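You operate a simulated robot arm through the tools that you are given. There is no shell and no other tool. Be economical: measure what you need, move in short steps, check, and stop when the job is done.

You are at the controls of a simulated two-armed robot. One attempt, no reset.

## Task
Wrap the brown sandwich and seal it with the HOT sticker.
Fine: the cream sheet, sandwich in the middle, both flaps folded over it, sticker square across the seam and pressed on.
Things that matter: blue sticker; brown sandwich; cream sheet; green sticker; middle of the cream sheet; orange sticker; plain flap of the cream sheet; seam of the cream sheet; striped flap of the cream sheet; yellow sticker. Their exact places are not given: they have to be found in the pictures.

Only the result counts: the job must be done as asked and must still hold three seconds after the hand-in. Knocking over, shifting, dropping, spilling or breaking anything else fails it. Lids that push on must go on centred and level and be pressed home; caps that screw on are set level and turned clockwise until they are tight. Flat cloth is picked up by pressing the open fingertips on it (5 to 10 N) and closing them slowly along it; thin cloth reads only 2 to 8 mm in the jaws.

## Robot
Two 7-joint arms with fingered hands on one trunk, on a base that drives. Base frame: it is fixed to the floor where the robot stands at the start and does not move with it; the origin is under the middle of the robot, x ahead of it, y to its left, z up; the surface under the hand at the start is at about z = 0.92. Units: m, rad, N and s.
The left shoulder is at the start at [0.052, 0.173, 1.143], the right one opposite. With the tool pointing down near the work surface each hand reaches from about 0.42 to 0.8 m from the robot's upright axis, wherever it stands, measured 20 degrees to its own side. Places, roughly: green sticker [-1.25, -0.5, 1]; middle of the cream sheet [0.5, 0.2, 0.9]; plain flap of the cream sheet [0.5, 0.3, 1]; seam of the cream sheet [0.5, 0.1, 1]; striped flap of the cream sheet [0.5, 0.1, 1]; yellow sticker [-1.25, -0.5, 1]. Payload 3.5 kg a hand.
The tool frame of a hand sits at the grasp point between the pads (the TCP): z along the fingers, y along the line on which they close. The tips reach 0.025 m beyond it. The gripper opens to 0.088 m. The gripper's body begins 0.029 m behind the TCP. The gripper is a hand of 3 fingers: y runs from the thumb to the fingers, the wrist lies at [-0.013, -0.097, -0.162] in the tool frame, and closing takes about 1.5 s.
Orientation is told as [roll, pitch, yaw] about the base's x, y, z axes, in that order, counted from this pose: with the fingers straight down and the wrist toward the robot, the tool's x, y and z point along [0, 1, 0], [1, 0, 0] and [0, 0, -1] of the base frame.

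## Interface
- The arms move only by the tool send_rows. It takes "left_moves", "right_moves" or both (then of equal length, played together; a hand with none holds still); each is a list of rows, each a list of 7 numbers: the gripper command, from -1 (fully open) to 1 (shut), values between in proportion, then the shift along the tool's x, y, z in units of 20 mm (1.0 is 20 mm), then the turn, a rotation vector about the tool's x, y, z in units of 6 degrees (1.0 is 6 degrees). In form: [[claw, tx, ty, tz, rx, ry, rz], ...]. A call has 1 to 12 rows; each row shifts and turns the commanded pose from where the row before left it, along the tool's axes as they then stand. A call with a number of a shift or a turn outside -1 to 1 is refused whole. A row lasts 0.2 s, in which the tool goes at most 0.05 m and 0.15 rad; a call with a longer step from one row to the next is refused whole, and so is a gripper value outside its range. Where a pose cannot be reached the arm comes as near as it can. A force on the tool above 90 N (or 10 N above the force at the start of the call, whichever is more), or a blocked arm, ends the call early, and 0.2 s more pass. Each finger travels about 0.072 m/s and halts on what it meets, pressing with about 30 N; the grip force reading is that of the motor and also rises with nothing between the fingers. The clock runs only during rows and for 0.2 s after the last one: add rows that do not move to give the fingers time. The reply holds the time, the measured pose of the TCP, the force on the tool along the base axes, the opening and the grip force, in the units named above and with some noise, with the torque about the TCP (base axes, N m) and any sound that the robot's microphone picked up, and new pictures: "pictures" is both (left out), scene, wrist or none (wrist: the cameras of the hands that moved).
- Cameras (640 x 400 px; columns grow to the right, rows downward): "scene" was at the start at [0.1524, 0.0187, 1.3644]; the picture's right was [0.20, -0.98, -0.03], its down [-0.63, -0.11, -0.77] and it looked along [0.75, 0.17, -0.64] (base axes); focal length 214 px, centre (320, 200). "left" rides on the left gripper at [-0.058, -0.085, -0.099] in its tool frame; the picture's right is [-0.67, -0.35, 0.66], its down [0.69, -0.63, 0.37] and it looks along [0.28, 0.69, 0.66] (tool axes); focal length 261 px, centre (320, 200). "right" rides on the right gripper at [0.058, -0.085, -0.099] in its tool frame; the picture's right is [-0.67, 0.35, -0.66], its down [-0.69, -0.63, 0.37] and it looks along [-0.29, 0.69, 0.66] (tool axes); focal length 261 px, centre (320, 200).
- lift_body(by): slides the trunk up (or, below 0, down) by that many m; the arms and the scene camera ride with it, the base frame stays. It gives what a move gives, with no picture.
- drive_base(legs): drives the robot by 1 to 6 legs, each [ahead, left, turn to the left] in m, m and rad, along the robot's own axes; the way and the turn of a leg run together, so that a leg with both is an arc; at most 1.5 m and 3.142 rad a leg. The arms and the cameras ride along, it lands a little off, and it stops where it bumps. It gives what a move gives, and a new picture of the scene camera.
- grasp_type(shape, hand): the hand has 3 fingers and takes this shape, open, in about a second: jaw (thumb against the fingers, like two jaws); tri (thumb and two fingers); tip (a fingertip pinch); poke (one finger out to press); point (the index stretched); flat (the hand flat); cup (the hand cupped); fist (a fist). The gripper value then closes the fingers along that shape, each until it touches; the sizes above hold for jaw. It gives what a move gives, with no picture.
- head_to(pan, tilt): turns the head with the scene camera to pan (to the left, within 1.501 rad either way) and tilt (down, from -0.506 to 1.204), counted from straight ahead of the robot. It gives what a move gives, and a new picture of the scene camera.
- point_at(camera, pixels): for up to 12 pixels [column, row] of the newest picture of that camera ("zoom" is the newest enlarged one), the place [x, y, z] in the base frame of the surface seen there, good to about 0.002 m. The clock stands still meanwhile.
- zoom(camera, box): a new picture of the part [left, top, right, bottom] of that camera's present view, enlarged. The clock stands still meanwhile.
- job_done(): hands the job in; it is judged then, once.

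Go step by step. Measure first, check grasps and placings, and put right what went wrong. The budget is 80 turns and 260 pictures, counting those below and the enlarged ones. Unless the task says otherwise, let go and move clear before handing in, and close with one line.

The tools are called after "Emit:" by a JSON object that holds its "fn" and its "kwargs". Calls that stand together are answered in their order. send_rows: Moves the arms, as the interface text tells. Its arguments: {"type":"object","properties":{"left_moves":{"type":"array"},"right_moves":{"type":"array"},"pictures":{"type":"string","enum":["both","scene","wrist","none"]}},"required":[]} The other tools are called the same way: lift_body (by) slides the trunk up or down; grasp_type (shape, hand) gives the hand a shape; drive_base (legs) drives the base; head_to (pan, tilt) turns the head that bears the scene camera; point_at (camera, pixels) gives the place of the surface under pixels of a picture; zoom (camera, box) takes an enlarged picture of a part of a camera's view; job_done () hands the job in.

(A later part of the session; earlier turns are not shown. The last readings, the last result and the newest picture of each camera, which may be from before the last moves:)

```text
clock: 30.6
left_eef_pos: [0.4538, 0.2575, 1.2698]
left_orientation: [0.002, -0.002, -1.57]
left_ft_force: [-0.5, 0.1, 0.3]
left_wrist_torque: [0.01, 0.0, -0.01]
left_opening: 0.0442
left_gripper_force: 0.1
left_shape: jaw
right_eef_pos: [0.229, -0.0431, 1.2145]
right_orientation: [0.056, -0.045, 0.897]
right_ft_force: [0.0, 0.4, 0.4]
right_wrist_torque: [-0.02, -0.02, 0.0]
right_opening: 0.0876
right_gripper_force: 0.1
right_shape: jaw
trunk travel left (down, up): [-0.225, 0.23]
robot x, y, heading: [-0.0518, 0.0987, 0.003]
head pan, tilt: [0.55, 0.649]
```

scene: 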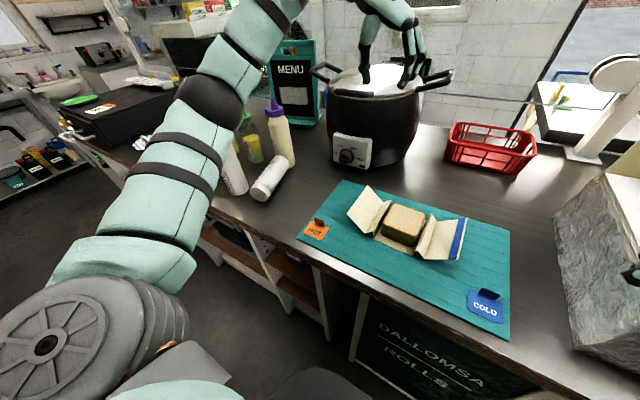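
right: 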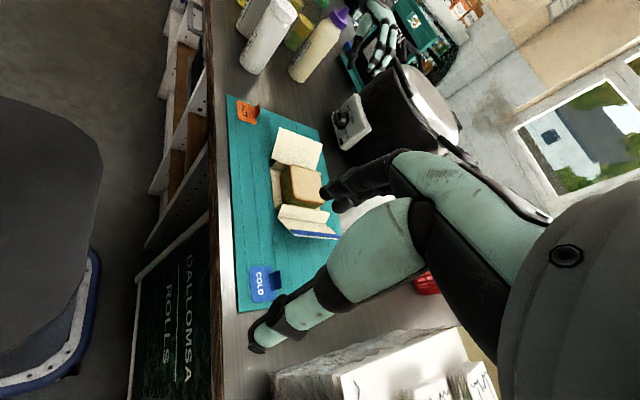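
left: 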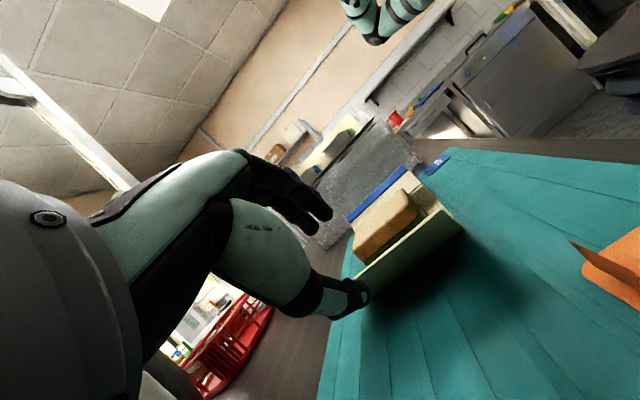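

The shaker lies with its cap at (0.37, 0.553), axis running 14° toward +x/+y, about 6 cm in diameter. I plan to right it with the right hand after driving left, so I'm checking left arm heights against the bottle tops.

Emit:
{"fn": "point_at", "kwargs": {"camera": "scene", "pixels": [[210, 105], [190, 140], [150, 240], [250, 45], [225, 150], [272, 105], [280, 160], [248, 150], [232, 185], [268, 190]]}}

Emit:
{"fn": "zoom", "kwargs": {"camera": "scene", "box": [200, 90, 320, 210]}}

```text
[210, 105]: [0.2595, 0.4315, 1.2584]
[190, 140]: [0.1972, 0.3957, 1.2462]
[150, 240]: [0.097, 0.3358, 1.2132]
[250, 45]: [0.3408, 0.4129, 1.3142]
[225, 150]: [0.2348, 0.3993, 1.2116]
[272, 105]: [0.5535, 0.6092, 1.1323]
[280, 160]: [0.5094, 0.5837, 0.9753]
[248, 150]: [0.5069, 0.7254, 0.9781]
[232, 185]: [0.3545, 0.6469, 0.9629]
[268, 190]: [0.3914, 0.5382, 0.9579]
```

```text
3.33 times, centred on (260, 150) of scene
```

zoom: 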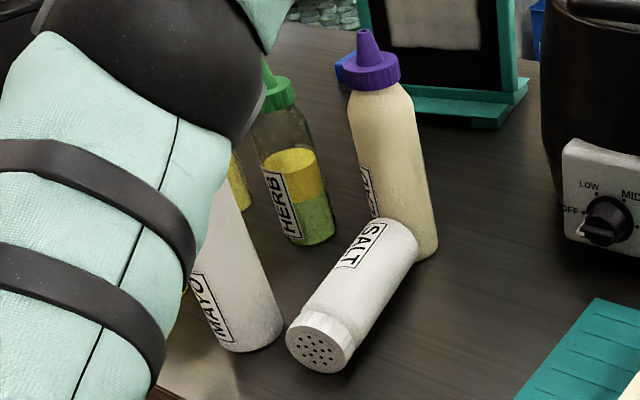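

There's clearance: the elbow is at x≈0.2 (off the table) and z>1.17, and the hand is at 1.27. I'll drive back 8 cm, then left 42 cm.

Emit:
{"fn": "drive_base", "kwargs": {"legs": [[-0.08, 0, 0], [0, 0.42, 0]]}}

Emit:
{"fn": "head_to", "kwargs": {"pan": 0.0, "tilt": 0.75}}

```text
clock: 33.9
left_eef_pos: [0.376, 0.685, 1.2698]
left_orientation: [-0.001, 0.001, -1.579]
left_ft_force: [-0.1, 0.9, 0.8]
left_wrist_torque: [0.04, -0.01, -0.02]
left_opening: 0.0441
left_gripper_force: 0.0
left_shape: jaw
right_eef_pos: [0.1491, 0.3855, 1.2156]
right_orientation: [0.059, -0.044, 0.888]
right_ft_force: [0.2, 0.3, 0.0]
right_wrist_torque: [0.04, -0.01, -0.01]
right_opening: 0.0878
right_gripper_force: 0.0
right_shape: jaw
trunk travel left (down, up): [-0.225, 0.23]
robot x, y, heading: [-0.1298, 0.5289, -0.005]
head pan, tilt: [0.55, 0.649]
```

scene: 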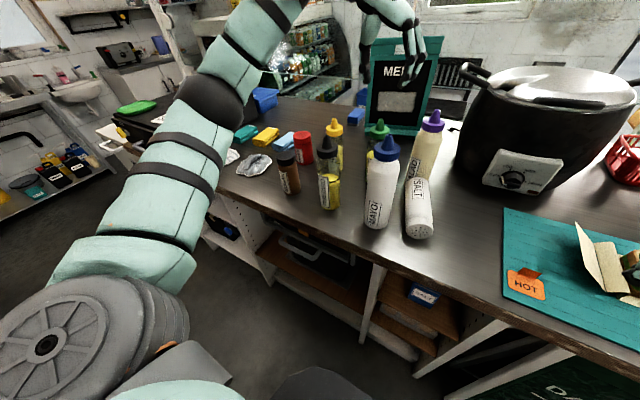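

```text
clock: 34.9
left_eef_pos: [0.3769, 0.686, 1.2692]
left_orientation: [0.0, 0.0, -1.577]
left_ft_force: [-0.6, 0.1, -0.1]
left_wrist_torque: [-0.01, -0.01, -0.03]
left_opening: 0.0443
left_gripper_force: 0.0
left_shape: jaw
right_eef_pos: [0.1503, 0.385, 1.2151]
right_orientation: [0.056, -0.043, 0.889]
right_ft_force: [-0.2, 0.3, 0.4]
right_wrist_torque: [0.03, -0.02, -0.03]
right_opening: 0.0876
right_gripper_force: 0.1
right_shape: jaw
trunk travel left (down, up): [-0.225, 0.23]
robot x, y, heading: [-0.1324, 0.5276, -0.006]
head pan, tilt: [0.0, 0.75]
```

scene: 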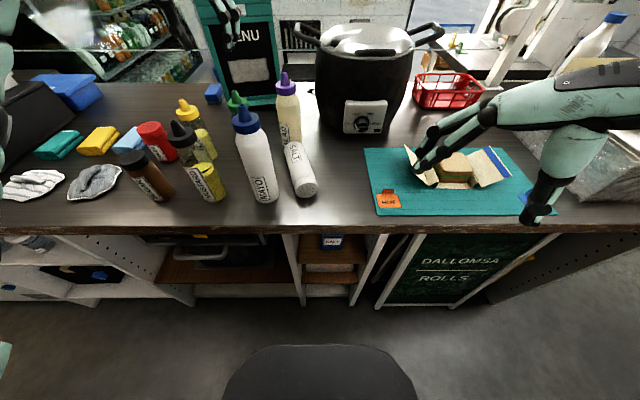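

The view is good now: the shaker lies at (300,165) with its base against the purple bottle. I'll measure it precisely.

Emit:
{"fn": "zoom", "kwargs": {"camera": "scene", "box": [220, 60, 380, 220]}}

Emit:
{"fn": "point_at", "kwargs": {"camera": "scene", "pixels": [[305, 190], [297, 182], [313, 180], [304, 176], [299, 160], [295, 146], [287, 150], [308, 155], [288, 125], [262, 195], [287, 95], [302, 143]]}}

```text
2.50 times, centred on (300, 140) of scene
```

zoom: 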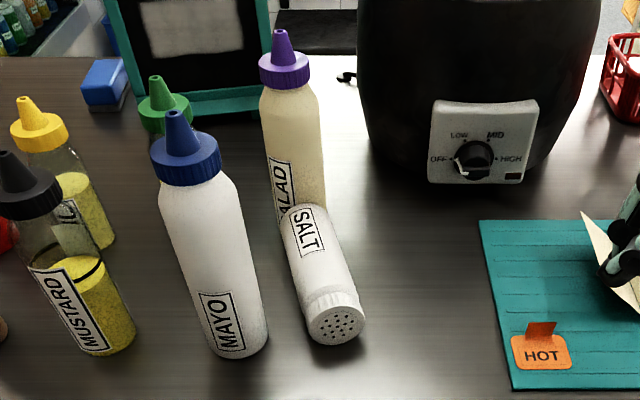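

```text
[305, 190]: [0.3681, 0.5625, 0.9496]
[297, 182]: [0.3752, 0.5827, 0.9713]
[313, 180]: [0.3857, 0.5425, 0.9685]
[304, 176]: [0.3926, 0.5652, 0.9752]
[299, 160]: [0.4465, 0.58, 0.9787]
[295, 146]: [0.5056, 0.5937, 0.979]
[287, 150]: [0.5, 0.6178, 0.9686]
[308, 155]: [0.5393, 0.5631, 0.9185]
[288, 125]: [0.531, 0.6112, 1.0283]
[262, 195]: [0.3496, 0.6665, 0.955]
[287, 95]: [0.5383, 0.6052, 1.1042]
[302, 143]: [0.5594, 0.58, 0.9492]
```

The axis runs from the cap (0.367, 0.561) at 14°. I'll move the right hand forward and see what orientation it takes.

Emit:
{"fn": "send_rows", "kwargs": {"right_moves": [[-0.68, -1, 0, 0, 0, 0, 0], [-0.68, -1, 0, 0, 0, 0, 0], [-0.68, -1, 0, 0, 0, 0, 0], [-0.68, -1, 0, 0, 0, 0, 0], [-0.68, -1, 0, 0, 0, 0, 0], [-0.68, -1, 0, 0, 0, 0, 0], [-0.68, 0, 0, 0, 0, 0, 0], [-0.68, 0, 0, 0, 0, 0, 0], [-0.68, 0, 0, 0, 0, 0, 0]], "pictures": "none"}}

```text
clock: 36.9
left_eef_pos: [0.3769, 0.6853, 1.2694]
left_orientation: [0.0, 0.001, -1.579]
left_ft_force: [0.7, 0.1, 0.2]
left_wrist_torque: [0.01, 0.03, -0.03]
left_opening: 0.0443
left_gripper_force: 0.1
left_shape: jaw
right_eef_pos: [0.1505, 0.3858, 1.2144]
right_orientation: [0.057, -0.043, 0.889]
right_ft_force: [0.4, -0.8, 0.2]
right_wrist_torque: [-0.01, -0.01, -0.02]
right_opening: 0.074
right_gripper_force: 0.1
right_shape: jaw
right hand out of reach, approached as far as the arm can: row 1, 2, 3, 4, 5, 6
trunk travel left (down, up): [-0.225, 0.23]
robot x, y, heading: [-0.1304, 0.5287, -0.004]
head pan, tilt: [0.0, 0.75]
```

The arm is stuck at a joint limit there. I'll unwind the right hand's yaw and try moving forward.

Emit:
{"fn": "send_rows", "kwargs": {"right_moves": [[-0.68, 0, 0, 0, 0, 0, 1], [-0.68, 0, 0, 0, 0, 0, 1], [-0.68, 0, 0, 0, 0, 0, 1], [-0.68, 0, 0, 0, 0, 0, 1], [-0.68, 0, 0, 0, 0, 0, 1], [-0.68, 0, 0, 0, 0, 0, 1], [-0.68, 0, 0, 0, 0, 0, 1], [-0.68, 0, 0, 0, 0, 0, 1], [-0.68, 0, 0, 0, 0, 0, 0], [-0.68, 0, 0, 0, 0, 0, 0]], "pictures": "none"}}

```text
clock: 39.1
left_eef_pos: [0.3777, 0.686, 1.269]
left_orientation: [0.002, -0.001, -1.577]
left_ft_force: [0.6, 0.4, -1.4]
left_wrist_torque: [-0.05, 0.02, 0.02]
left_opening: 0.0443
left_gripper_force: 0.0
left_shape: jaw
right_eef_pos: [0.1473, 0.3847, 1.2147]
right_orientation: [0.07, 0.012, 0.052]
right_ft_force: [-0.8, 0.2, -0.2]
right_wrist_torque: [0.03, 0.0, -0.02]
right_opening: 0.0742
right_gripper_force: 0.1
right_shape: jaw
trunk travel left (down, up): [-0.225, 0.23]
robot x, y, heading: [-0.1282, 0.527, -0.007]
head pan, tilt: [0.0, 0.75]
```

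The unwind worked. I'll go forward to about (0.33, 0.47, 1.13), then yaw in place.

Emit:
{"fn": "send_rows", "kwargs": {"right_moves": [[-0.68, 0.4, 1, 0.4, 0, 0, 0], [-0.68, 0.4, 1, 0.4, 0, 0, 0], [-0.68, 0.4, 1, 0.4, 0, 0, 0], [-0.68, 0.4, 1, 0.4, 0, 0, 0], [-0.68, 0.4, 1, 0.4, 0, 0, 0], [-0.68, 0.4, 1, 0.4, 0, 0, 0], [-0.68, 0.4, 1, 0.4, 0, 0, 0], [-0.68, 0.4, 1, 0.4, 0, 0, 0], [-0.68, 0.4, 1, 0.4, 0, 0, 0], [-0.68, 0, 0, 0, 0, 0, -0.9], [-0.68, 0, 0, 0, 0, 0, -1], [-0.68, 0, 0, 0, 0, 0, -1]], "pictures": "none"}}

Emit:
{"fn": "send_rows", "kwargs": {"right_moves": [[-0.68, 0, 0, 0, 0, 0, -1], [-0.68, 0, 0, 0, 0, 0, -1], [-0.68, 0, 0, 0, 0, 0, -1], [-0.68, 0, 0, 0, 0, 0, -1], [-0.68, 0, 0, 0, 0, 0, -1], [-0.68, 0, 0, 0, 0, 0, -1], [-0.68, 0, 0, 0, 0, 0, -1], [-0.68, 0, 0, 0, 0, 0, -1], [-0.68, 0, 0, 0, 0, 0, -1], [-0.68, 0, 0, 0, 0, 0, -1], [-0.68, 0, 0, 0, 0, 0, -1], [-0.68, 0, 0, 0, 0, 0, -1]]}}

```text
clock: 41.7
left_eef_pos: [0.3776, 0.6851, 1.2695]
left_orientation: [-0.001, 0.0, -1.578]
left_ft_force: [0.1, -0.3, -0.9]
left_wrist_torque: [0.02, 0.02, -0.05]
left_opening: 0.0443
left_gripper_force: 0.1
left_shape: jaw
right_eef_pos: [0.3239, 0.4697, 1.1461]
right_orientation: [0.071, -0.01, 0.359]
right_ft_force: [0.0, -0.5, -0.2]
right_wrist_torque: [-0.02, -0.02, -0.01]
right_opening: 0.0742
right_gripper_force: 0.0
right_shape: jaw
trunk travel left (down, up): [-0.225, 0.23]
robot x, y, heading: [-0.132, 0.53, -0.001]
head pan, tilt: [0.0, 0.75]
```

```text
clock: 44.3
left_eef_pos: [0.378, 0.6857, 1.2691]
left_orientation: [0.001, 0.001, -1.579]
left_ft_force: [-0.4, -0.2, -0.1]
left_wrist_torque: [0.0, 0.02, 0.01]
left_opening: 0.0442
left_gripper_force: 0.1
left_shape: jaw
right_eef_pos: [0.3252, 0.4714, 1.1461]
right_orientation: [0.058, -0.044, 0.878]
right_ft_force: [0.6, 0.7, -0.4]
right_wrist_torque: [0.01, 0.02, -0.04]
right_opening: 0.074
right_gripper_force: 0.1
right_shape: jaw
right hand out of reach, approached as far as the arm can: row 6, 7, 8, 9, 10, 11, 12
trunk travel left (down, up): [-0.225, 0.23]
robot x, y, heading: [-0.1277, 0.5292, -0.007]
head pan, tilt: [0.0, 0.75]
```

scene: 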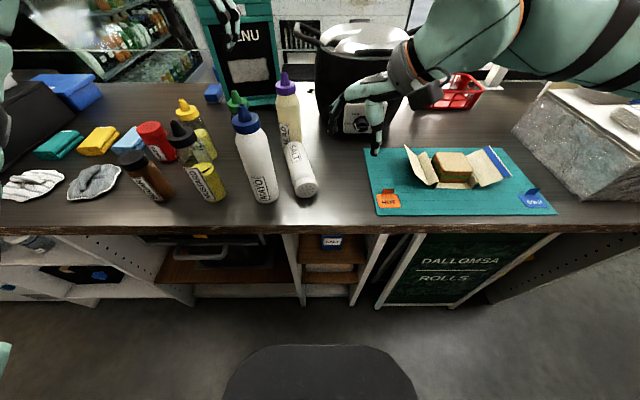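
right: 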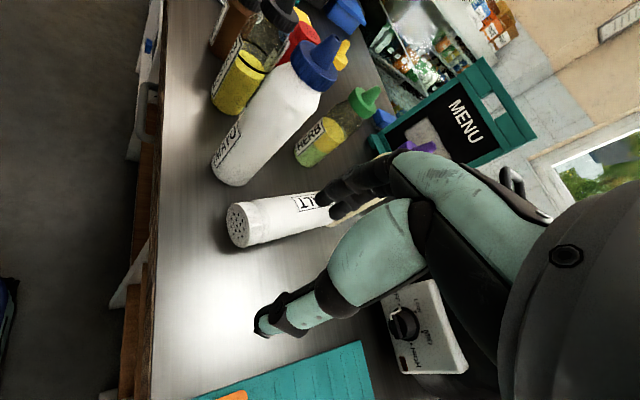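

Yaw is limited at 0.88 rad here, so I'll raise and pull the right hand aside, then turn the base left 0.44 rad so that the needed yaw comes within range.

Emit:
{"fn": "send_rows", "kwargs": {"right_moves": [[-0.68, 0, 0, -1, 0, 0, 1], [-0.68, 0, 0, -1, 0, 0, 1], [-0.68, 0, 0, -1, 0, 0, 1], [-0.68, 0, 0, -1, 0, 0, 1], [-0.68, -0.9, -0.44, -1, 0, 0, 0], [-0.68, -0.9, -0.44, -1, 0, 0, 0], [-0.68, -0.9, -0.44, 0, 0, 0, 0], [-0.68, -0.9, -0.44, 0, 0, 0, 0], [-0.68, -0.9, -0.44, 0, 0, 0, 0], [-0.68, -0.9, -0.44, 0, 0, 0, 0], [-0.68, -0.9, -0.44, 0, 0, 0, 0], [-0.68, 0, 0, 0, 0, 0, 0]], "pictures": "none"}}

Emit:
{"fn": "drive_base", "kwargs": {"legs": [[0, 0, 0.44]]}}

```text
clock: 46.9
left_eef_pos: [0.3784, 0.6855, 1.2689]
left_orientation: [0.0, 0.0, -1.577]
left_ft_force: [0.1, -0.8, 0.2]
left_wrist_torque: [0.0, 0.01, -0.02]
left_opening: 0.0444
left_gripper_force: 0.0
left_shape: jaw
right_eef_pos: [0.3261, 0.353, 1.2589]
right_orientation: [0.07, -0.017, 0.46]
right_ft_force: [0.3, 0.3, 0.0]
right_wrist_torque: [0.01, -0.01, 0.02]
right_opening: 0.0743
right_gripper_force: 0.1
right_shape: jaw
right hand out of reach, approached as far as the arm can: row 10, 11
trunk travel left (down, up): [-0.225, 0.23]
robot x, y, heading: [-0.1319, 0.5295, -0.006]
head pan, tilt: [0.0, 0.75]
```

```text
clock: 48.6
left_eef_pos: [0.2604, 0.8902, 1.2694]
left_orientation: [0.0, 0.001, -1.129]
left_ft_force: [0.0, -0.5, -0.1]
left_wrist_torque: [0.02, -0.01, -0.05]
left_opening: 0.0441
left_gripper_force: 0.0
left_shape: jaw
right_eef_pos: [0.3576, 0.5683, 1.2584]
right_orientation: [0.068, -0.017, 0.906]
right_ft_force: [0.2, -0.4, 0.0]
right_wrist_torque: [-0.01, 0.03, -0.02]
right_opening: 0.0742
right_gripper_force: 0.0
right_shape: jaw
trunk travel left (down, up): [-0.225, 0.23]
robot x, y, heading: [-0.1285, 0.5331, 0.444]
head pan, tilt: [0.0, 0.75]
```

scene: 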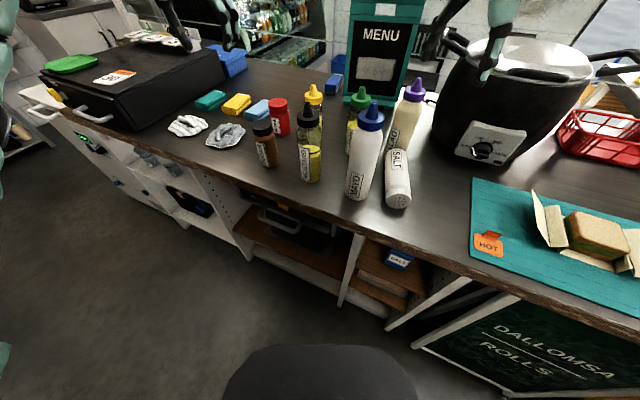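

Right yaw now reads 0.906. I'll add another 0.91 rad.

Emit:
{"fn": "send_rows", "kwargs": {"right_moves": [[-0.68, 0, 0, 0, 0, 0, -1], [-0.68, 0, 0, 0, 0, 0, -1], [-0.68, 0, 0, 0, 0, 0, -1], [-0.68, 0, 0, 0, 0, 0, -1], [-0.68, 0, 0, 0, 0, 0, -1], [-0.68, 0, 0, 0, 0, 0, -1], [-0.68, 0, 0, 0, 0, 0, -1], [-0.68, 0, 0, 0, 0, 0, -1], [-0.68, 0, 0, 0, 0, 0, -0.7], [-0.68, 0, 0, 0, 0, 0, 0]], "pictures": "wrist"}}

```text
clock: 50.8
left_eef_pos: [0.2588, 0.891, 1.2695]
left_orientation: [-0.001, -0.002, -1.13]
left_ft_force: [0.4, 0.0, -0.7]
left_wrist_torque: [0.03, 0.01, -0.01]
left_opening: 0.0443
left_gripper_force: 0.0
left_shape: jaw
right_eef_pos: [0.3042, 0.568, 1.2168]
right_orientation: [0.099, -0.069, 1.12]
right_ft_force: [-0.5, 0.6, -0.7]
right_wrist_torque: [0.02, 0.0, -0.01]
right_opening: 0.0741
right_gripper_force: 0.0
right_shape: jaw
right hand out of reach, approached as far as the arm can: row 1, 2, 3, 4, 5, 6, 7, 8, 9
trunk travel left (down, up): [-0.225, 0.23]
robot x, y, heading: [-0.1305, 0.5269, 0.443]
head pan, tilt: [0.0, 0.75]
```

right: 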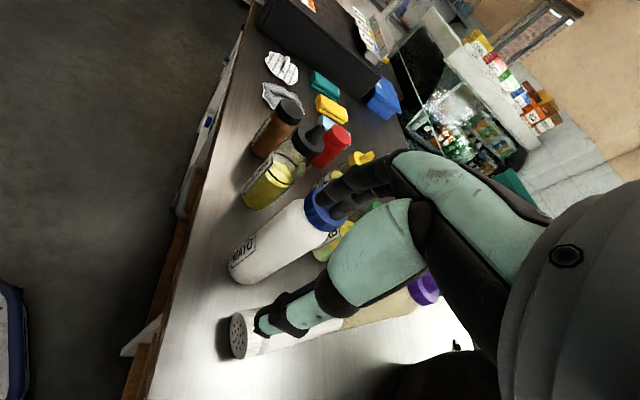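

The arm is too close in there. I'll move outward and a bit lower (still above the mayo cap at 1.136), then retry the yaw.

Emit:
{"fn": "send_rows", "kwargs": {"right_moves": [[-0.68, -1, 0.35, 0.3, 0, 0, 0], [-0.68, -1, 0.35, 0.3, 0, 0, 0], [-0.68, -1, 0.35, 0.3, 0, 0, 0], [-0.68, -1, 0.35, 0.3, 0, 0, 0], [-0.68, -1, 0.35, 0.3, 0, 0, 0], [-0.68, -0.5, 0.2, 0.3, 0, 0, 0], [-0.68, 0, 0, 0, 0, 0, -1], [-0.68, 0, 0, 0, 0, 0, -1], [-0.68, 0, 0, 0, 0, 0, -1], [-0.68, 0, 0, 0, 0, 0, -1], [-0.68, 0, 0, 0, 0, 0, -1], [-0.68, 0, 0, 0, 0, 0, -1]], "pictures": "wrist"}}

```text
clock: 53.4
left_eef_pos: [0.2606, 0.8892, 1.2704]
left_orientation: [0.001, 0.0, -1.13]
left_ft_force: [-0.2, -0.1, 0.3]
left_wrist_torque: [-0.01, 0.03, 0.02]
left_opening: 0.044
left_gripper_force: 0.1
left_shape: jaw
right_eef_pos: [0.2964, 0.5673, 1.2095]
right_orientation: [0.084, -0.065, 1.148]
right_ft_force: [-0.4, 0.4, -0.2]
right_wrist_torque: [-0.02, 0.02, 0.04]
right_opening: 0.0742
right_gripper_force: 0.0
right_shape: jaw
right hand out of reach, approached as far as the arm can: row 1, 2, 3, 4, 5, 6, 7, 8, 9, 10, 11, 12
trunk travel left (down, up): [-0.225, 0.23]
robot x, y, heading: [-0.1303, 0.5259, 0.44]
head pan, tilt: [0.0, 0.75]
```

right: 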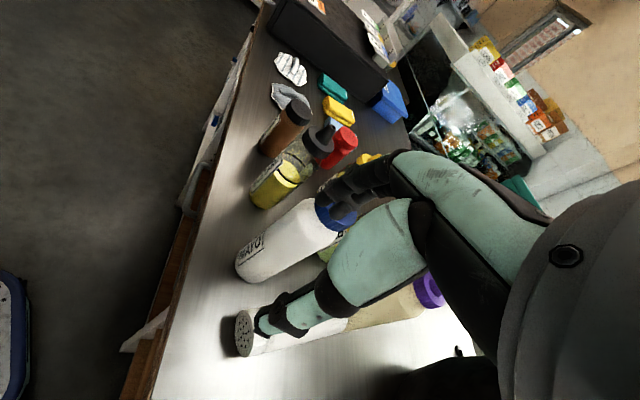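

It's wedged against a joint limit. I'll unwind the yaw fully to the robot's heading, extend out, and then yaw again from there.

Emit:
{"fn": "send_rows", "kwargs": {"right_moves": [[-0.68, 0, 0, 0, 0, 0, 1], [-0.68, 0, 0, 0, 0, 0, 1], [-0.68, 0, 0, 0, 0, 0, 1], [-0.68, 0, 0, 0, 0, 0, 1], [-0.68, 0, 0, 0, 0, 0, 1], [-0.68, 0, 0, 0, 0, 0, 1], [-0.68, -0.5, 1, 0, 0, 0, 0.8], [-0.68, -0.5, 1, 0, 0, 0, 0], [-0.68, -0.5, 1, 0, 0, 0, 0], [-0.68, -0.5, 1, 0, 0, 0, 0], [-0.68, -0.5, 1, 0, 0, 0, 0], [-0.68, -0.5, 0.5, 0, 0, 0, 0]], "pictures": "none"}}

Emit:
{"fn": "send_rows", "kwargs": {"right_moves": [[-0.68, 0, 0, 0, 0, 0, -1], [-0.68, 0, 0, 0, 0, 0, -1], [-0.68, 0, 0, 0, 0, 0, -1], [-0.68, 0, 0, 0, 0, 0, -1], [-0.68, 0, 0, 0, 0, 0, -1], [-0.68, 0, 0, 0, 0, 0, -1], [-0.68, 0, 0, 0, 0, 0, -1], [-0.68, 0, 0, 0, 0, 0, -1], [-0.68, 0, 0, 0, 0, 0, -1], [-0.68, 0, 0, 0, 0, 0, -1], [-0.68, 0, 0, 0, 0, 0, -1], [-0.68, 0, 0, 0, 0, 0, -1]], "pictures": "both"}}

```text
clock: 56.0
left_eef_pos: [0.2604, 0.8909, 1.2696]
left_orientation: [0.0, -0.001, -1.13]
left_ft_force: [0.6, -0.1, 0.2]
left_wrist_torque: [-0.03, -0.03, 0.03]
left_opening: 0.0441
left_gripper_force: 0.0
left_shape: jaw
right_eef_pos: [0.4217, 0.5604, 1.202]
right_orientation: [0.105, 0.008, 0.439]
right_ft_force: [0.6, -1.1, 0.3]
right_wrist_torque: [0.0, -0.04, -0.01]
right_opening: 0.074
right_gripper_force: 0.0
right_shape: jaw
trunk travel left (down, up): [-0.225, 0.23]
robot x, y, heading: [-0.1315, 0.533, 0.443]
head pan, tilt: [0.0, 0.75]
```

```text
clock: 58.6
left_eef_pos: [0.2605, 0.8908, 1.2699]
left_orientation: [0.0, 0.0, -1.13]
left_ft_force: [-0.6, -0.8, 0.0]
left_wrist_torque: [-0.02, 0.03, 0.0]
left_opening: 0.0445
left_gripper_force: 0.1
left_shape: jaw
right_eef_pos: [0.4092, 0.5567, 1.1933]
right_orientation: [0.077, -0.034, 0.884]
right_ft_force: [0.1, 0.0, 0.3]
right_wrist_torque: [-0.01, 0.0, -0.03]
right_opening: 0.0738
right_gripper_force: 0.0
right_shape: jaw
right hand out of reach, approached as far as the arm can: row 4, 5, 6, 7, 8, 9, 10, 11, 12
trunk travel left (down, up): [-0.225, 0.23]
robot x, y, heading: [-0.1273, 0.5315, 0.444]
head pan, tilt: [0.0, 0.75]
```

scene: 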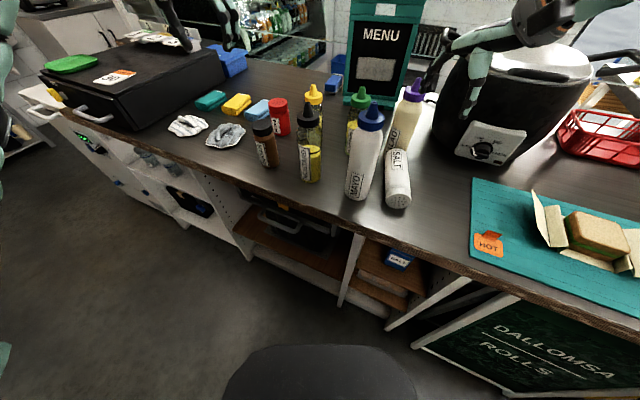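
right: 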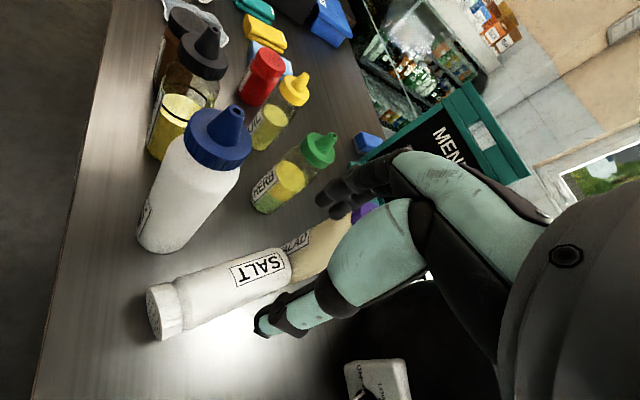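

The right arm's yaw is limited in this branch, so I'm changing plan. I'll point the hand forward (nearly horizontal) along the shaker's axis, grip the cap from the sides, then pitch down to stand it up. First I'll unwind, back the base off, and pitch the hand forward.

Emit:
{"fn": "send_rows", "kwargs": {"right_moves": [[-0.68, 0, 0, 0, 0, 0, 1], [-0.68, 0, 0, 0, 0, 0, 1], [-0.68, 0, 0, 0, 0, 0, 1], [-0.68, 0, 0, 0, 0, 0, 1], [-0.68, 0, 0, 0, 0, 0, 0]], "pictures": "none"}}

Emit:
{"fn": "drive_base", "kwargs": {"legs": [[-0.18, 0, -0.2]]}}

Emit:
{"fn": "send_rows", "kwargs": {"right_moves": [[-0.68, 0, 0, 0, -1, 0, 0], [-0.68, 0, 0, 0, -1, 0, 0], [-0.68, 0, 0, 0, -1, 0, 0], [-0.68, 0, 0, 0, -1, 0, 0], [-0.68, 0, 0, 0, -1, 0, 0], [-0.68, 0, 0, 0, -1, 0, 0], [-0.68, 0, 0, 0, -1, 0, 0], [-0.68, 0, 0, 0, -1, 0, 0], [-0.68, 0, 0, 0, -1, 0, 0], [-0.68, 0, 0, 0, -1, 0, 0], [-0.68, 0, 0, 0, -1, 0, 0], [-0.68, 0, 0, 0, 0, 0, 0]], "pictures": "none"}}

Emit:
{"fn": "send_rows", "kwargs": {"right_moves": [[-0.68, 0, 0, 0, 0, 0, -1], [-0.68, 0, 0, 0, 0, 0, -1], [-0.68, 0, 0, 0, 0, 0, -1], [-0.68, 0, 0, 0, 0, 0, -1], [-0.68, 0, 0, 0, 0, 0, -1], [-0.68, 0, 0, 0, 0, 0, -1], [-0.68, 0, 0, 0, 0, 0, -1], [-0.68, 0, 0, 0, 0, 0, -1], [-0.68, 0, 0, 0, 0, 0, -1], [-0.68, 0, 0, 0, 0, 0, -1], [-0.68, 0, 0, 0, 0, 0, -1], [-0.68, 0, 0, 0, 0, 0, -1]], "pictures": "both"}}

```text
clock: 59.8
left_eef_pos: [0.2601, 0.8911, 1.2694]
left_orientation: [-0.001, 0.001, -1.13]
left_ft_force: [-0.6, 0.3, -0.3]
left_wrist_torque: [0.0, -0.01, -0.01]
left_opening: 0.0443
left_gripper_force: 0.1
left_shape: jaw
right_eef_pos: [0.4098, 0.5566, 1.193]
right_orientation: [0.085, 0.004, 0.464]
right_ft_force: [-0.1, 0.3, 0.5]
right_wrist_torque: [0.01, -0.03, -0.01]
right_opening: 0.0741
right_gripper_force: 0.1
right_shape: jaw
trunk travel left (down, up): [-0.225, 0.23]
robot x, y, heading: [-0.1319, 0.53, 0.438]
head pan, tilt: [0.0, 0.75]
```

```text
clock: 61.3
left_eef_pos: [0.1563, 0.7443, 1.2688]
left_orientation: [-0.002, 0.0, -1.332]
left_ft_force: [0.2, -0.9, -0.6]
left_wrist_torque: [0.01, 0.0, 0.01]
left_opening: 0.0444
left_gripper_force: 0.0
left_shape: jaw
right_eef_pos: [0.2344, 0.3873, 1.1917]
right_orientation: [0.084, 0.006, 0.262]
right_ft_force: [0.5, -0.2, -0.8]
right_wrist_torque: [-0.04, -0.01, -0.01]
right_opening: 0.0742
right_gripper_force: 0.1
right_shape: jaw
trunk travel left (down, up): [-0.225, 0.23]
robot x, y, heading: [-0.3007, 0.4715, 0.239]
head pan, tilt: [0.0, 0.75]
```

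scene: 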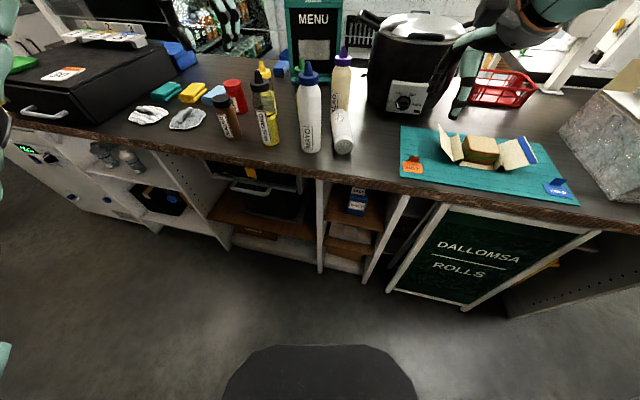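

```text
clock: 63.9
left_eef_pos: [0.1537, 0.7433, 1.2692]
left_orientation: [0.0, -0.001, -1.332]
left_ft_force: [0.0, 0.2, -1.4]
left_wrist_torque: [-0.02, 0.03, 0.01]
left_opening: 0.0444
left_gripper_force: 0.1
left_shape: jaw
right_eef_pos: [0.2331, 0.3783, 1.1961]
right_orientation: [0.107, -0.671, 0.196]
right_ft_force: [-0.3, -0.5, -0.4]
right_wrist_torque: [-0.01, 0.02, -0.03]
right_opening: 0.0741
right_gripper_force: 0.0
right_shape: jaw
right hand out of reach, approached as far as the arm can: row 7, 8, 9, 10, 11
trunk travel left (down, up): [-0.225, 0.23]
robot x, y, heading: [-0.3007, 0.4697, 0.242]
head pan, tilt: [0.0, 0.75]
```

```text
clock: 66.5
left_eef_pos: [0.1534, 0.7435, 1.2684]
left_orientation: [0.001, 0.0, -1.331]
left_ft_force: [0.6, 0.3, 0.2]
left_wrist_torque: [0.04, -0.01, -0.01]
left_opening: 0.0442
left_gripper_force: 0.1
left_shape: jaw
right_eef_pos: [0.2153, 0.4238, 1.1642]
right_orientation: [-0.557, -0.371, 1.478]
right_ft_force: [-0.6, 0.3, 0.3]
right_wrist_torque: [0.0, 0.0, -0.02]
right_opening: 0.0739
right_gripper_force: 0.0
right_shape: jaw
right hand out of reach, approached as far as the arm can: row 9, 10, 11, 12
trunk travel left (down, up): [-0.225, 0.23]
robot x, y, heading: [-0.2966, 0.4673, 0.237]
head pan, tilt: [0.0, 0.75]
```

scene: 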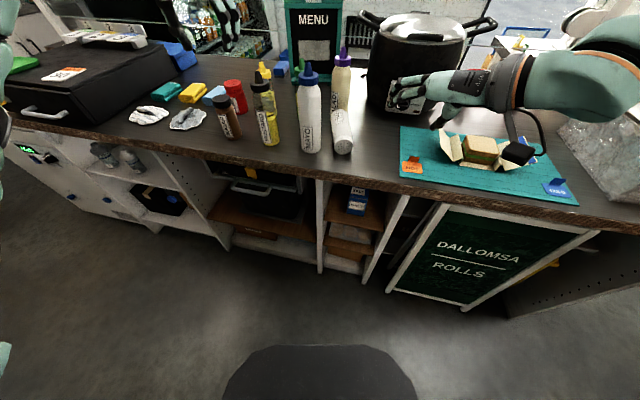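
right: 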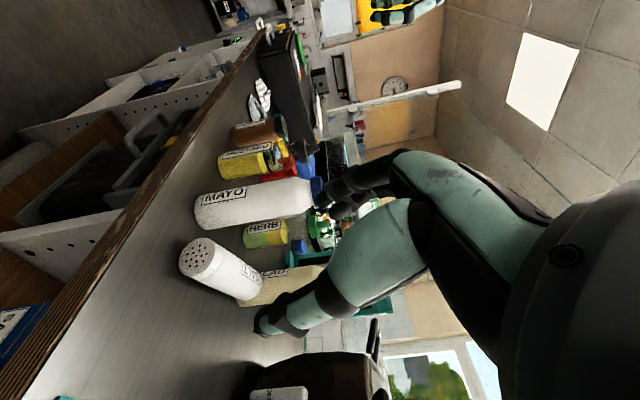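

The combined pitch-and-roll route got much closer: the fingers point forward and down at azimuth 25°, closing nearly horizontal. I'll translate to a pre-grasp point in front of the cap, then turn the remainder.

Emit:
{"fn": "send_rows", "kwargs": {"right_moves": [[-0.68, 0.19, 0.35, 0.99, 0, 0, 0], [-0.68, 0.19, 0.35, 0.99, 0, 0, 0], [-0.68, 0.19, 0.35, 0.99, 0, 0, 0], [-0.68, 0.19, 0.35, 0.99, 0, 0, 0], [-0.68, 0.19, 0.35, 0.99, 0, 0, 0], [-0.68, 0.19, 0.35, 0.99, 0, 0, 0], [-0.68, 0.19, 0.35, 0.99, 0, 0, 0], [-0.68, 0.19, 0.35, 0.99, 0, 0, 0], [-0.68, 0.19, 0.35, 0.99, 0, 0, 0], [-0.68, 0, 0, 0, 0, 0, 0]], "pictures": "none"}}

Emit:
{"fn": "send_rows", "kwargs": {"right_moves": [[-0.68, 0, 0, 0, 0.02, -0.66, -0.8], [-0.68, 0, 0, 0, 0.02, -0.66, -0.8], [-0.68, 0, 0, 0, 0.02, -0.66, -0.8], [-0.68, 0, 0, 0, 0.02, -0.66, -0.8], [-0.68, 0, 0, 0, 0.02, -0.66, -0.8], [-0.68, 0, 0, 0, 0.02, -0.66, -0.8], [-0.68, 0, 0, 0, 0, 0, 0]], "pictures": "both"}}

```text
clock: 68.7
left_eef_pos: [0.1531, 0.7429, 1.2684]
left_orientation: [0.0, 0.001, -1.33]
left_ft_force: [-0.2, 1.0, -0.5]
left_wrist_torque: [0.02, 0.0, 0.0]
left_opening: 0.0443
left_gripper_force: 0.1
left_shape: jaw
right_eef_pos: [0.2916, 0.5371, 1.0292]
right_orientation: [-0.555, -0.371, 1.48]
right_ft_force: [0.4, 0.7, 0.8]
right_wrist_torque: [0.01, -0.01, 0.01]
right_opening: 0.0743
right_gripper_force: 0.1
right_shape: jaw
trunk travel left (down, up): [-0.225, 0.23]
robot x, y, heading: [-0.3035, 0.4673, 0.239]
head pan, tilt: [0.0, 0.75]
```

```text
clock: 70.3
left_eef_pos: [0.1547, 0.7434, 1.2692]
left_orientation: [-0.001, 0.0, -1.332]
left_ft_force: [-0.2, 0.4, -0.2]
left_wrist_torque: [0.01, -0.01, -0.01]
left_opening: 0.0442
left_gripper_force: 0.0
left_shape: jaw
right_eef_pos: [0.2916, 0.5372, 1.0279]
right_orientation: [-1.009, -0.037, 1.806]
right_ft_force: [0.5, -0.2, 1.2]
right_wrist_torque: [-0.02, -0.03, 0.0]
right_opening: 0.0741
right_gripper_force: 0.1
right_shape: jaw
right hand out of reach, approached as far as the arm can: row 6
trunk travel left (down, up): [-0.225, 0.23]
robot x, y, heading: [-0.3017, 0.4684, 0.24]
head pan, tilt: [0.0, 0.75]
```

scene: 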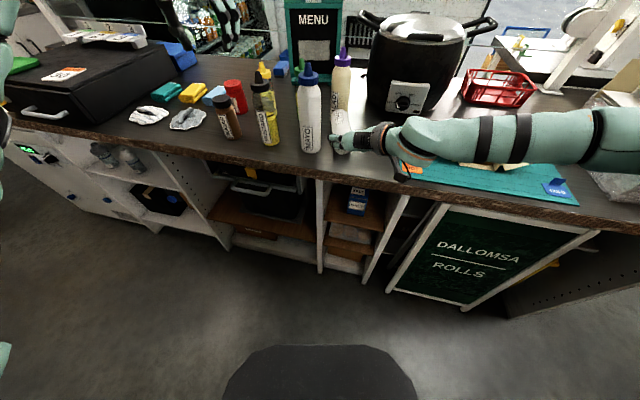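
right: 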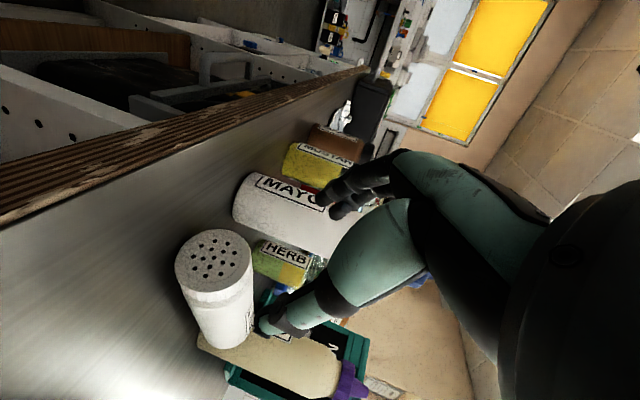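

The orientation is now right: pointing 32° below horizontal along the shaker axis, closing horizontally. I'll check forearm clearance over the mat before advancing 12 cm.

Emit:
{"fn": "point_at", "kwargs": {"camera": "scene", "pixels": [[420, 150], [470, 160], [530, 160], [600, 165], [405, 170], [380, 150], [342, 140], [350, 120]]}}

Emit:
{"fn": "point_at", "kwargs": {"camera": "right", "pixels": [[213, 258], [180, 265], [245, 245], [215, 285], [225, 345]]}}

```text
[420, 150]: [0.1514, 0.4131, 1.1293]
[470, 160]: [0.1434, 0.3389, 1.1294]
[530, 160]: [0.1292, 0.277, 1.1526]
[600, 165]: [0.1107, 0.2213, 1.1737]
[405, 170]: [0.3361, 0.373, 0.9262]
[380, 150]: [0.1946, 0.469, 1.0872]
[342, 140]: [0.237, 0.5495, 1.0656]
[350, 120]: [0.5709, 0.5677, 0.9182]
```

```text
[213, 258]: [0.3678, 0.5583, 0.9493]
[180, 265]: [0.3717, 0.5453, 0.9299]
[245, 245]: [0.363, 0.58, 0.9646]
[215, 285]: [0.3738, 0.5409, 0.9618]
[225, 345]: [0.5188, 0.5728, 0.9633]
```

The forearm stays well in front of the mat at z≈1.13, and the cap centre is at (0.368, 0.559, 0.95). Advancing along the tool axis.

Emit:
{"fn": "send_rows", "kwargs": {"right_moves": [[-0.68, 0.1, 0, 1, 0, 0, 0], [-0.68, 0.1, 0, 1, 0, 0, 0], [-0.68, 0.1, 0.05, 1, 0, 0, 0], [-0.68, 0.1, 0.05, 1, 0, 0, 0], [-0.68, 0, 0, 1, 0, 0, 0], [-0.68, 0, 0, 0.8, 0, 0, 0], [-0.68, 0, 0, 0, 0, 0, 0]], "pictures": "both"}}

Emit:
{"fn": "zoom", "kwargs": {"camera": "scene", "box": [280, 70, 440, 190]}}

```text
clock: 71.9
left_eef_pos: [0.1531, 0.743, 1.2702]
left_orientation: [0.0, 0.002, -1.332]
left_ft_force: [-0.1, -0.6, -0.1]
left_wrist_torque: [-0.01, 0.04, -0.01]
left_opening: 0.0444
left_gripper_force: 0.0
left_shape: jaw
right_eef_pos: [0.3814, 0.5633, 0.9585]
right_orientation: [-1.007, -0.036, 1.805]
right_ft_force: [0.2, 0.7, -1.2]
right_wrist_torque: [-0.03, 0.01, 0.03]
right_opening: 0.0744
right_gripper_force: 0.0
right_shape: jaw
trunk travel left (down, up): [-0.225, 0.23]
robot x, y, heading: [-0.2995, 0.4697, 0.242]
head pan, tilt: [0.0, 0.75]
```

scene: 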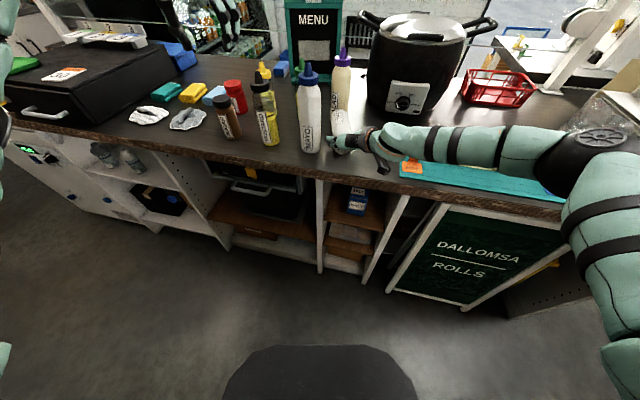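
right: 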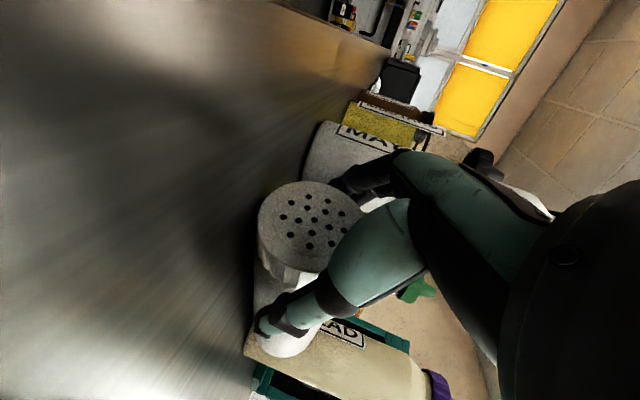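

```text
3.33 times, centred on (360, 130) of scene
```

zoom: 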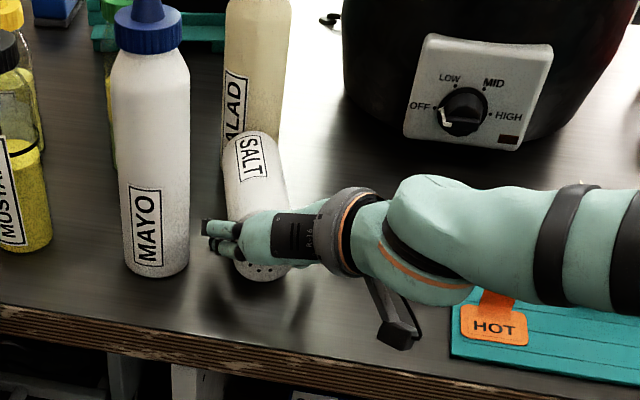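

The fingers straddle the cap, free of the mayo bottle. Closing now.

Emit:
{"fn": "send_rows", "kwargs": {"right_moves": [[0, 0, 0, 0, 0, 0, 0], [0.5, 0, 0, 0, 0, 0, 0], [1, 0, 0, 0, 0, 0, 0], [1, 0, 0, 0, 0, 0, 0], [1, 0, 0, 0, 0, 0, 0], [1, 0, 0, 0, 0, 0, 0]], "pictures": "wrist"}}

```text
clock: 73.3
left_eef_pos: [0.1537, 0.7425, 1.2685]
left_orientation: [0.0, 0.0, -1.332]
left_ft_force: [-1.0, 0.8, -0.3]
left_wrist_torque: [0.0, -0.01, -0.01]
left_opening: 0.0443
left_gripper_force: 0.0
left_shape: jaw
right_eef_pos: [0.3815, 0.5625, 0.9588]
right_orientation: [-1.007, -0.036, 1.802]
right_ft_force: [-0.3, 0.3, 0.4]
right_wrist_torque: [0.04, -0.04, 0.0]
right_opening: 0.0519
right_gripper_force: 30.6
right_shape: jaw
trunk travel left (down, up): [-0.225, 0.23]
robot x, y, heading: [-0.3004, 0.4705, 0.237]
head pan, tilt: [0.0, 0.75]
```

right: 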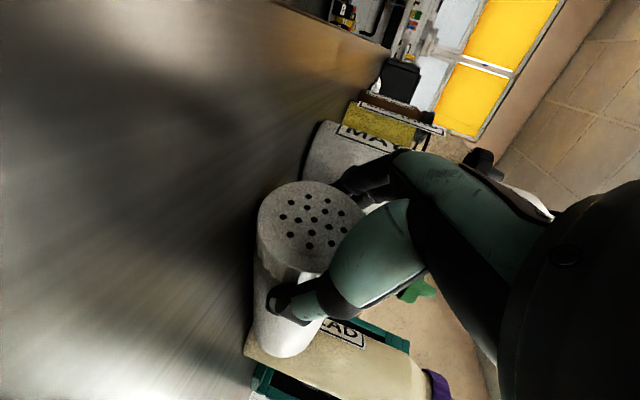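

Firm grip at 5.2 cm. I'll pull back 2 cm to clear the purple bottle, then lift 18 cm.

Emit:
{"fn": "send_rows", "kwargs": {"right_moves": [[1, 0.53, 0, -0.85, 0, 0, 0], [1, -0.5, 0.02, -0.3, 0, 0, 0], [1, -0.845, 0.04, -0.533, 0, 0, 0], [1, -0.845, 0.04, -0.533, 0, 0, 0], [1, -0.845, 0.04, -0.533, 0, 0, 0], [1, -0.845, 0.04, -0.533, 0, 0, 0], [1, -0.845, 0.04, -0.533, 0, 0, 0], [1, -0.845, 0.04, -0.533, 0, 0, 0], [1, -0.845, 0.04, -0.533, 0, 0, 0], [1, -0.845, 0.04, -0.533, 0, 0, 0], [1, 0, 0, 0, 0, 0, 0]], "pictures": "both"}}

```text
clock: 75.7
left_eef_pos: [0.1549, 0.7438, 1.2683]
left_orientation: [-0.001, 0.0, -1.331]
left_ft_force: [-0.3, -0.3, 0.1]
left_wrist_torque: [-0.01, 0.0, 0.0]
left_opening: 0.0441
left_gripper_force: 0.0
left_shape: jaw
right_eef_pos: [0.3628, 0.5613, 1.133]
right_orientation: [-1.007, -0.037, 1.804]
right_ft_force: [0.9, -0.4, -1.9]
right_wrist_torque: [-0.02, 0.06, 0.01]
right_opening: 0.0518
right_gripper_force: 29.8
right_shape: jaw
trunk travel left (down, up): [-0.225, 0.23]
robot x, y, heading: [-0.2994, 0.4684, 0.239]
head pan, tilt: [0.0, 0.75]
```

scene: 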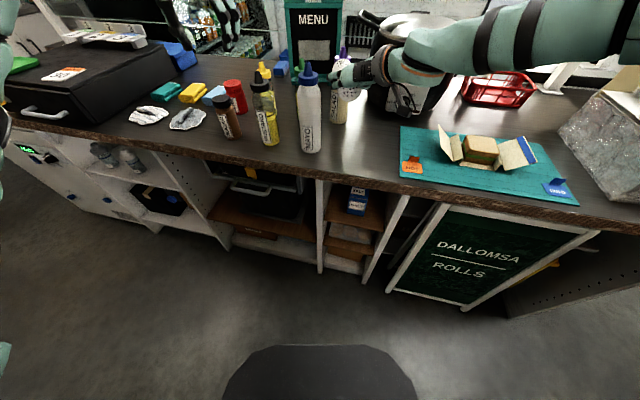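
right: 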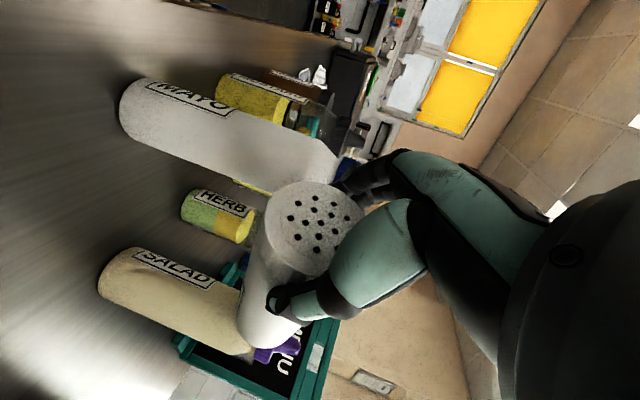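

The shaker is lifted level and the others still stand. I'll pull back 4 cm more, then pitch the hand down.

Emit:
{"fn": "send_rows", "kwargs": {"right_moves": [[1, 0.57, -0.25, -0.93, 0, 0, 0], [1, 0.57, -0.25, -0.93, 0, 0, 0], [1, 0, 0, 0, 0, 1, 0], [1, 0, 0, 0, 0, 1, 0], [1, 0, 0, 0, 0, 1, 0], [1, 0, 0, 0, 0, 1, 0], [1, 0, 0, 0, 0, 1, 0], [1, 0, 0, 0, 0, 1, 0], [1, 0, 0, 0, 0, 1, 0], [1, 0, 0, 0, 0, 1, 0], [1, 0, 0, 0, 0, 1, 0], [1, 0, 0, 0, 0, 0.7, 0]], "pictures": "both"}}

```text
clock: 78.3
left_eef_pos: [0.1541, 0.7441, 1.2681]
left_orientation: [0.0, 0.0, -1.332]
left_ft_force: [0.0, -0.1, -0.2]
left_wrist_torque: [0.0, -0.02, 0.02]
left_opening: 0.0441
left_gripper_force: 0.1
left_shape: jaw
right_eef_pos: [0.3225, 0.5393, 1.1311]
right_orientation: [0.012, -0.036, 1.802]
right_ft_force: [-0.2, 0.1, -1.7]
right_wrist_torque: [-0.03, 0.0, 0.02]
right_opening: 0.0515
right_gripper_force: 29.8
right_shape: jaw
trunk travel left (down, up): [-0.225, 0.23]
robot x, y, heading: [-0.3019, 0.4655, 0.241]
head pan, tilt: [0.0, 0.75]
```

scene: 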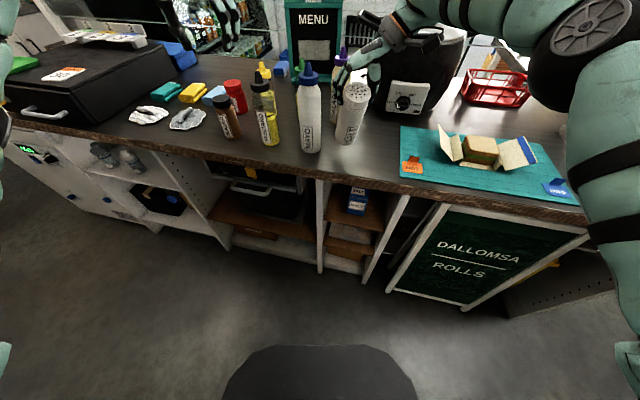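
right: 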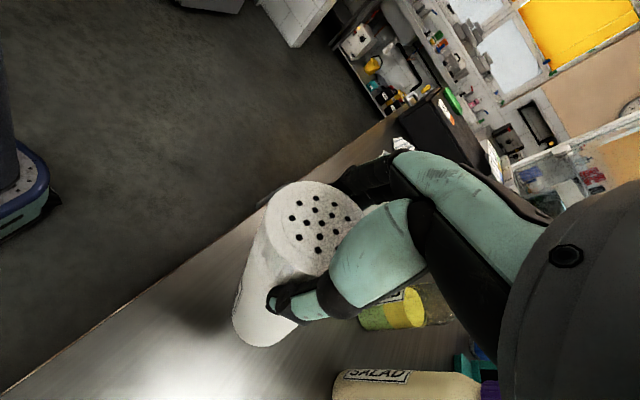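

The full yaw is reachable in this arm branch. Another 32° of pitch makes the shaker vertical.

Emit:
{"fn": "send_rows", "kwargs": {"right_moves": [[1, 0, 0, 0, 0, 1, 0], [1, 0, 0, 0, 0, 1, 0], [1, 0, 0, 0, 0, 1, 0], [1, 0, 0, 0, 0, 1, 0], [1, 0, 0, 0, 0, 1, 0], [1, 0, 0, 0, 0, 0.4, 0], [1, 0, 0, 0, 0, 0, 0]], "pictures": "scene"}}

Emit:
{"fn": "zoom", "kwargs": {"camera": "scene", "box": [280, 40, 440, 190]}}

```text
clock: 79.9
left_eef_pos: [0.1538, 0.7439, 1.2693]
left_orientation: [0.0, 0.001, -1.331]
left_ft_force: [0.3, -0.1, 0.7]
left_wrist_torque: [0.01, -0.02, 0.01]
left_opening: 0.0439
left_gripper_force: 0.2
left_shape: jaw
right_eef_pos: [0.2774, 0.5065, 1.0946]
right_orientation: [0.512, -0.037, 1.806]
right_ft_force: [-0.4, 0.3, -0.8]
right_wrist_torque: [0.02, 0.0, 0.0]
right_opening: 0.0512
right_gripper_force: 30.0
right_shape: jaw
right hand out of reach, approached as far as the arm can: row 2, 3, 4, 5, 6
trunk travel left (down, up): [-0.225, 0.23]
robot x, y, heading: [-0.2982, 0.4688, 0.233]
head pan, tilt: [0.0, 0.75]
```

scene: 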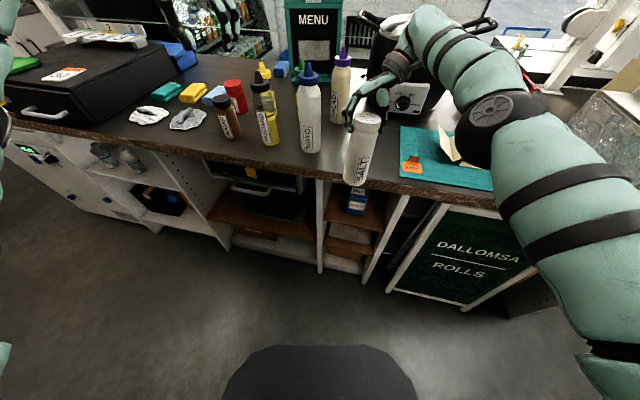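

```text
2.67 times, centred on (360, 115) of scene
```

zoom: 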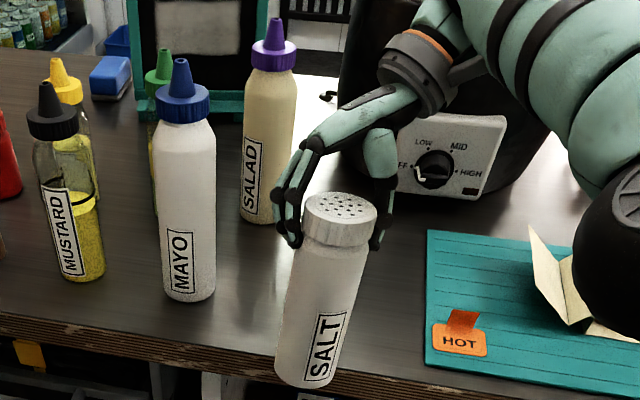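

The shaker is almost vertical. I'll move it over its original spot (0.39, 0.555), slightly higher.

Emit:
{"fn": "send_rows", "kwargs": {"right_moves": [[1, -0.76, 0.18, -0.71, 0, 0, 0], [1, -0.76, 0.18, -0.71, 0, 0, 0], [1, -0.76, 0.18, -0.71, 0, 0, 0], [1, -0.76, 0.18, -0.71, 0, 0, 0], [1, -0.76, 0.18, -0.71, 0, 0, 0], [1, -0.76, 0.18, -0.71, 0, 0, 0], [1, 0, 0, 0, 0, 0.5, 0], [1, 0, 0, 0, 0, 0, 0]], "pictures": "scene"}}

Emit:
{"fn": "zoom", "kwargs": {"camera": "scene", "box": [280, 40, 440, 190]}}

```text
clock: 81.7
left_eef_pos: [0.1541, 0.7433, 1.2694]
left_orientation: [-0.001, -0.001, -1.331]
left_ft_force: [-0.6, -0.2, 0.0]
left_wrist_torque: [0.05, 0.04, 0.01]
left_opening: 0.0443
left_gripper_force: 0.0
left_shape: jaw
right_eef_pos: [0.2755, 0.4973, 1.084]
right_orientation: [0.563, -0.038, 1.805]
right_ft_force: [0.6, -1.0, -1.7]
right_wrist_torque: [0.01, 0.01, 0.02]
right_opening: 0.0511
right_gripper_force: 29.9
right_shape: jaw
right hand out of reach, approached as far as the arm can: row 1, 2, 3, 4, 5, 6, 7
trunk travel left (down, up): [-0.225, 0.23]
robot x, y, heading: [-0.302, 0.4685, 0.233]
head pan, tilt: [0.0, 0.75]
```

scene: 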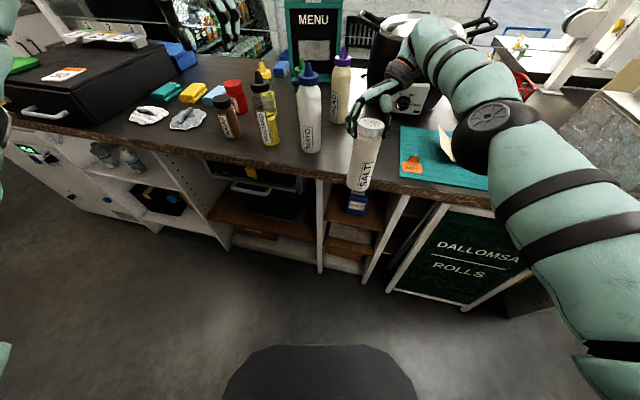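

```text
2.67 times, centred on (360, 115) of scene
```

zoom: 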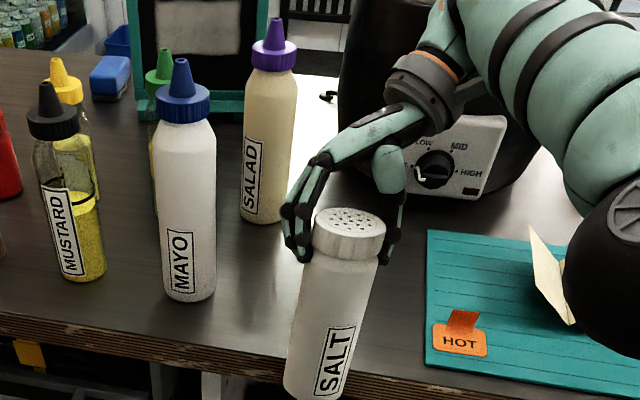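

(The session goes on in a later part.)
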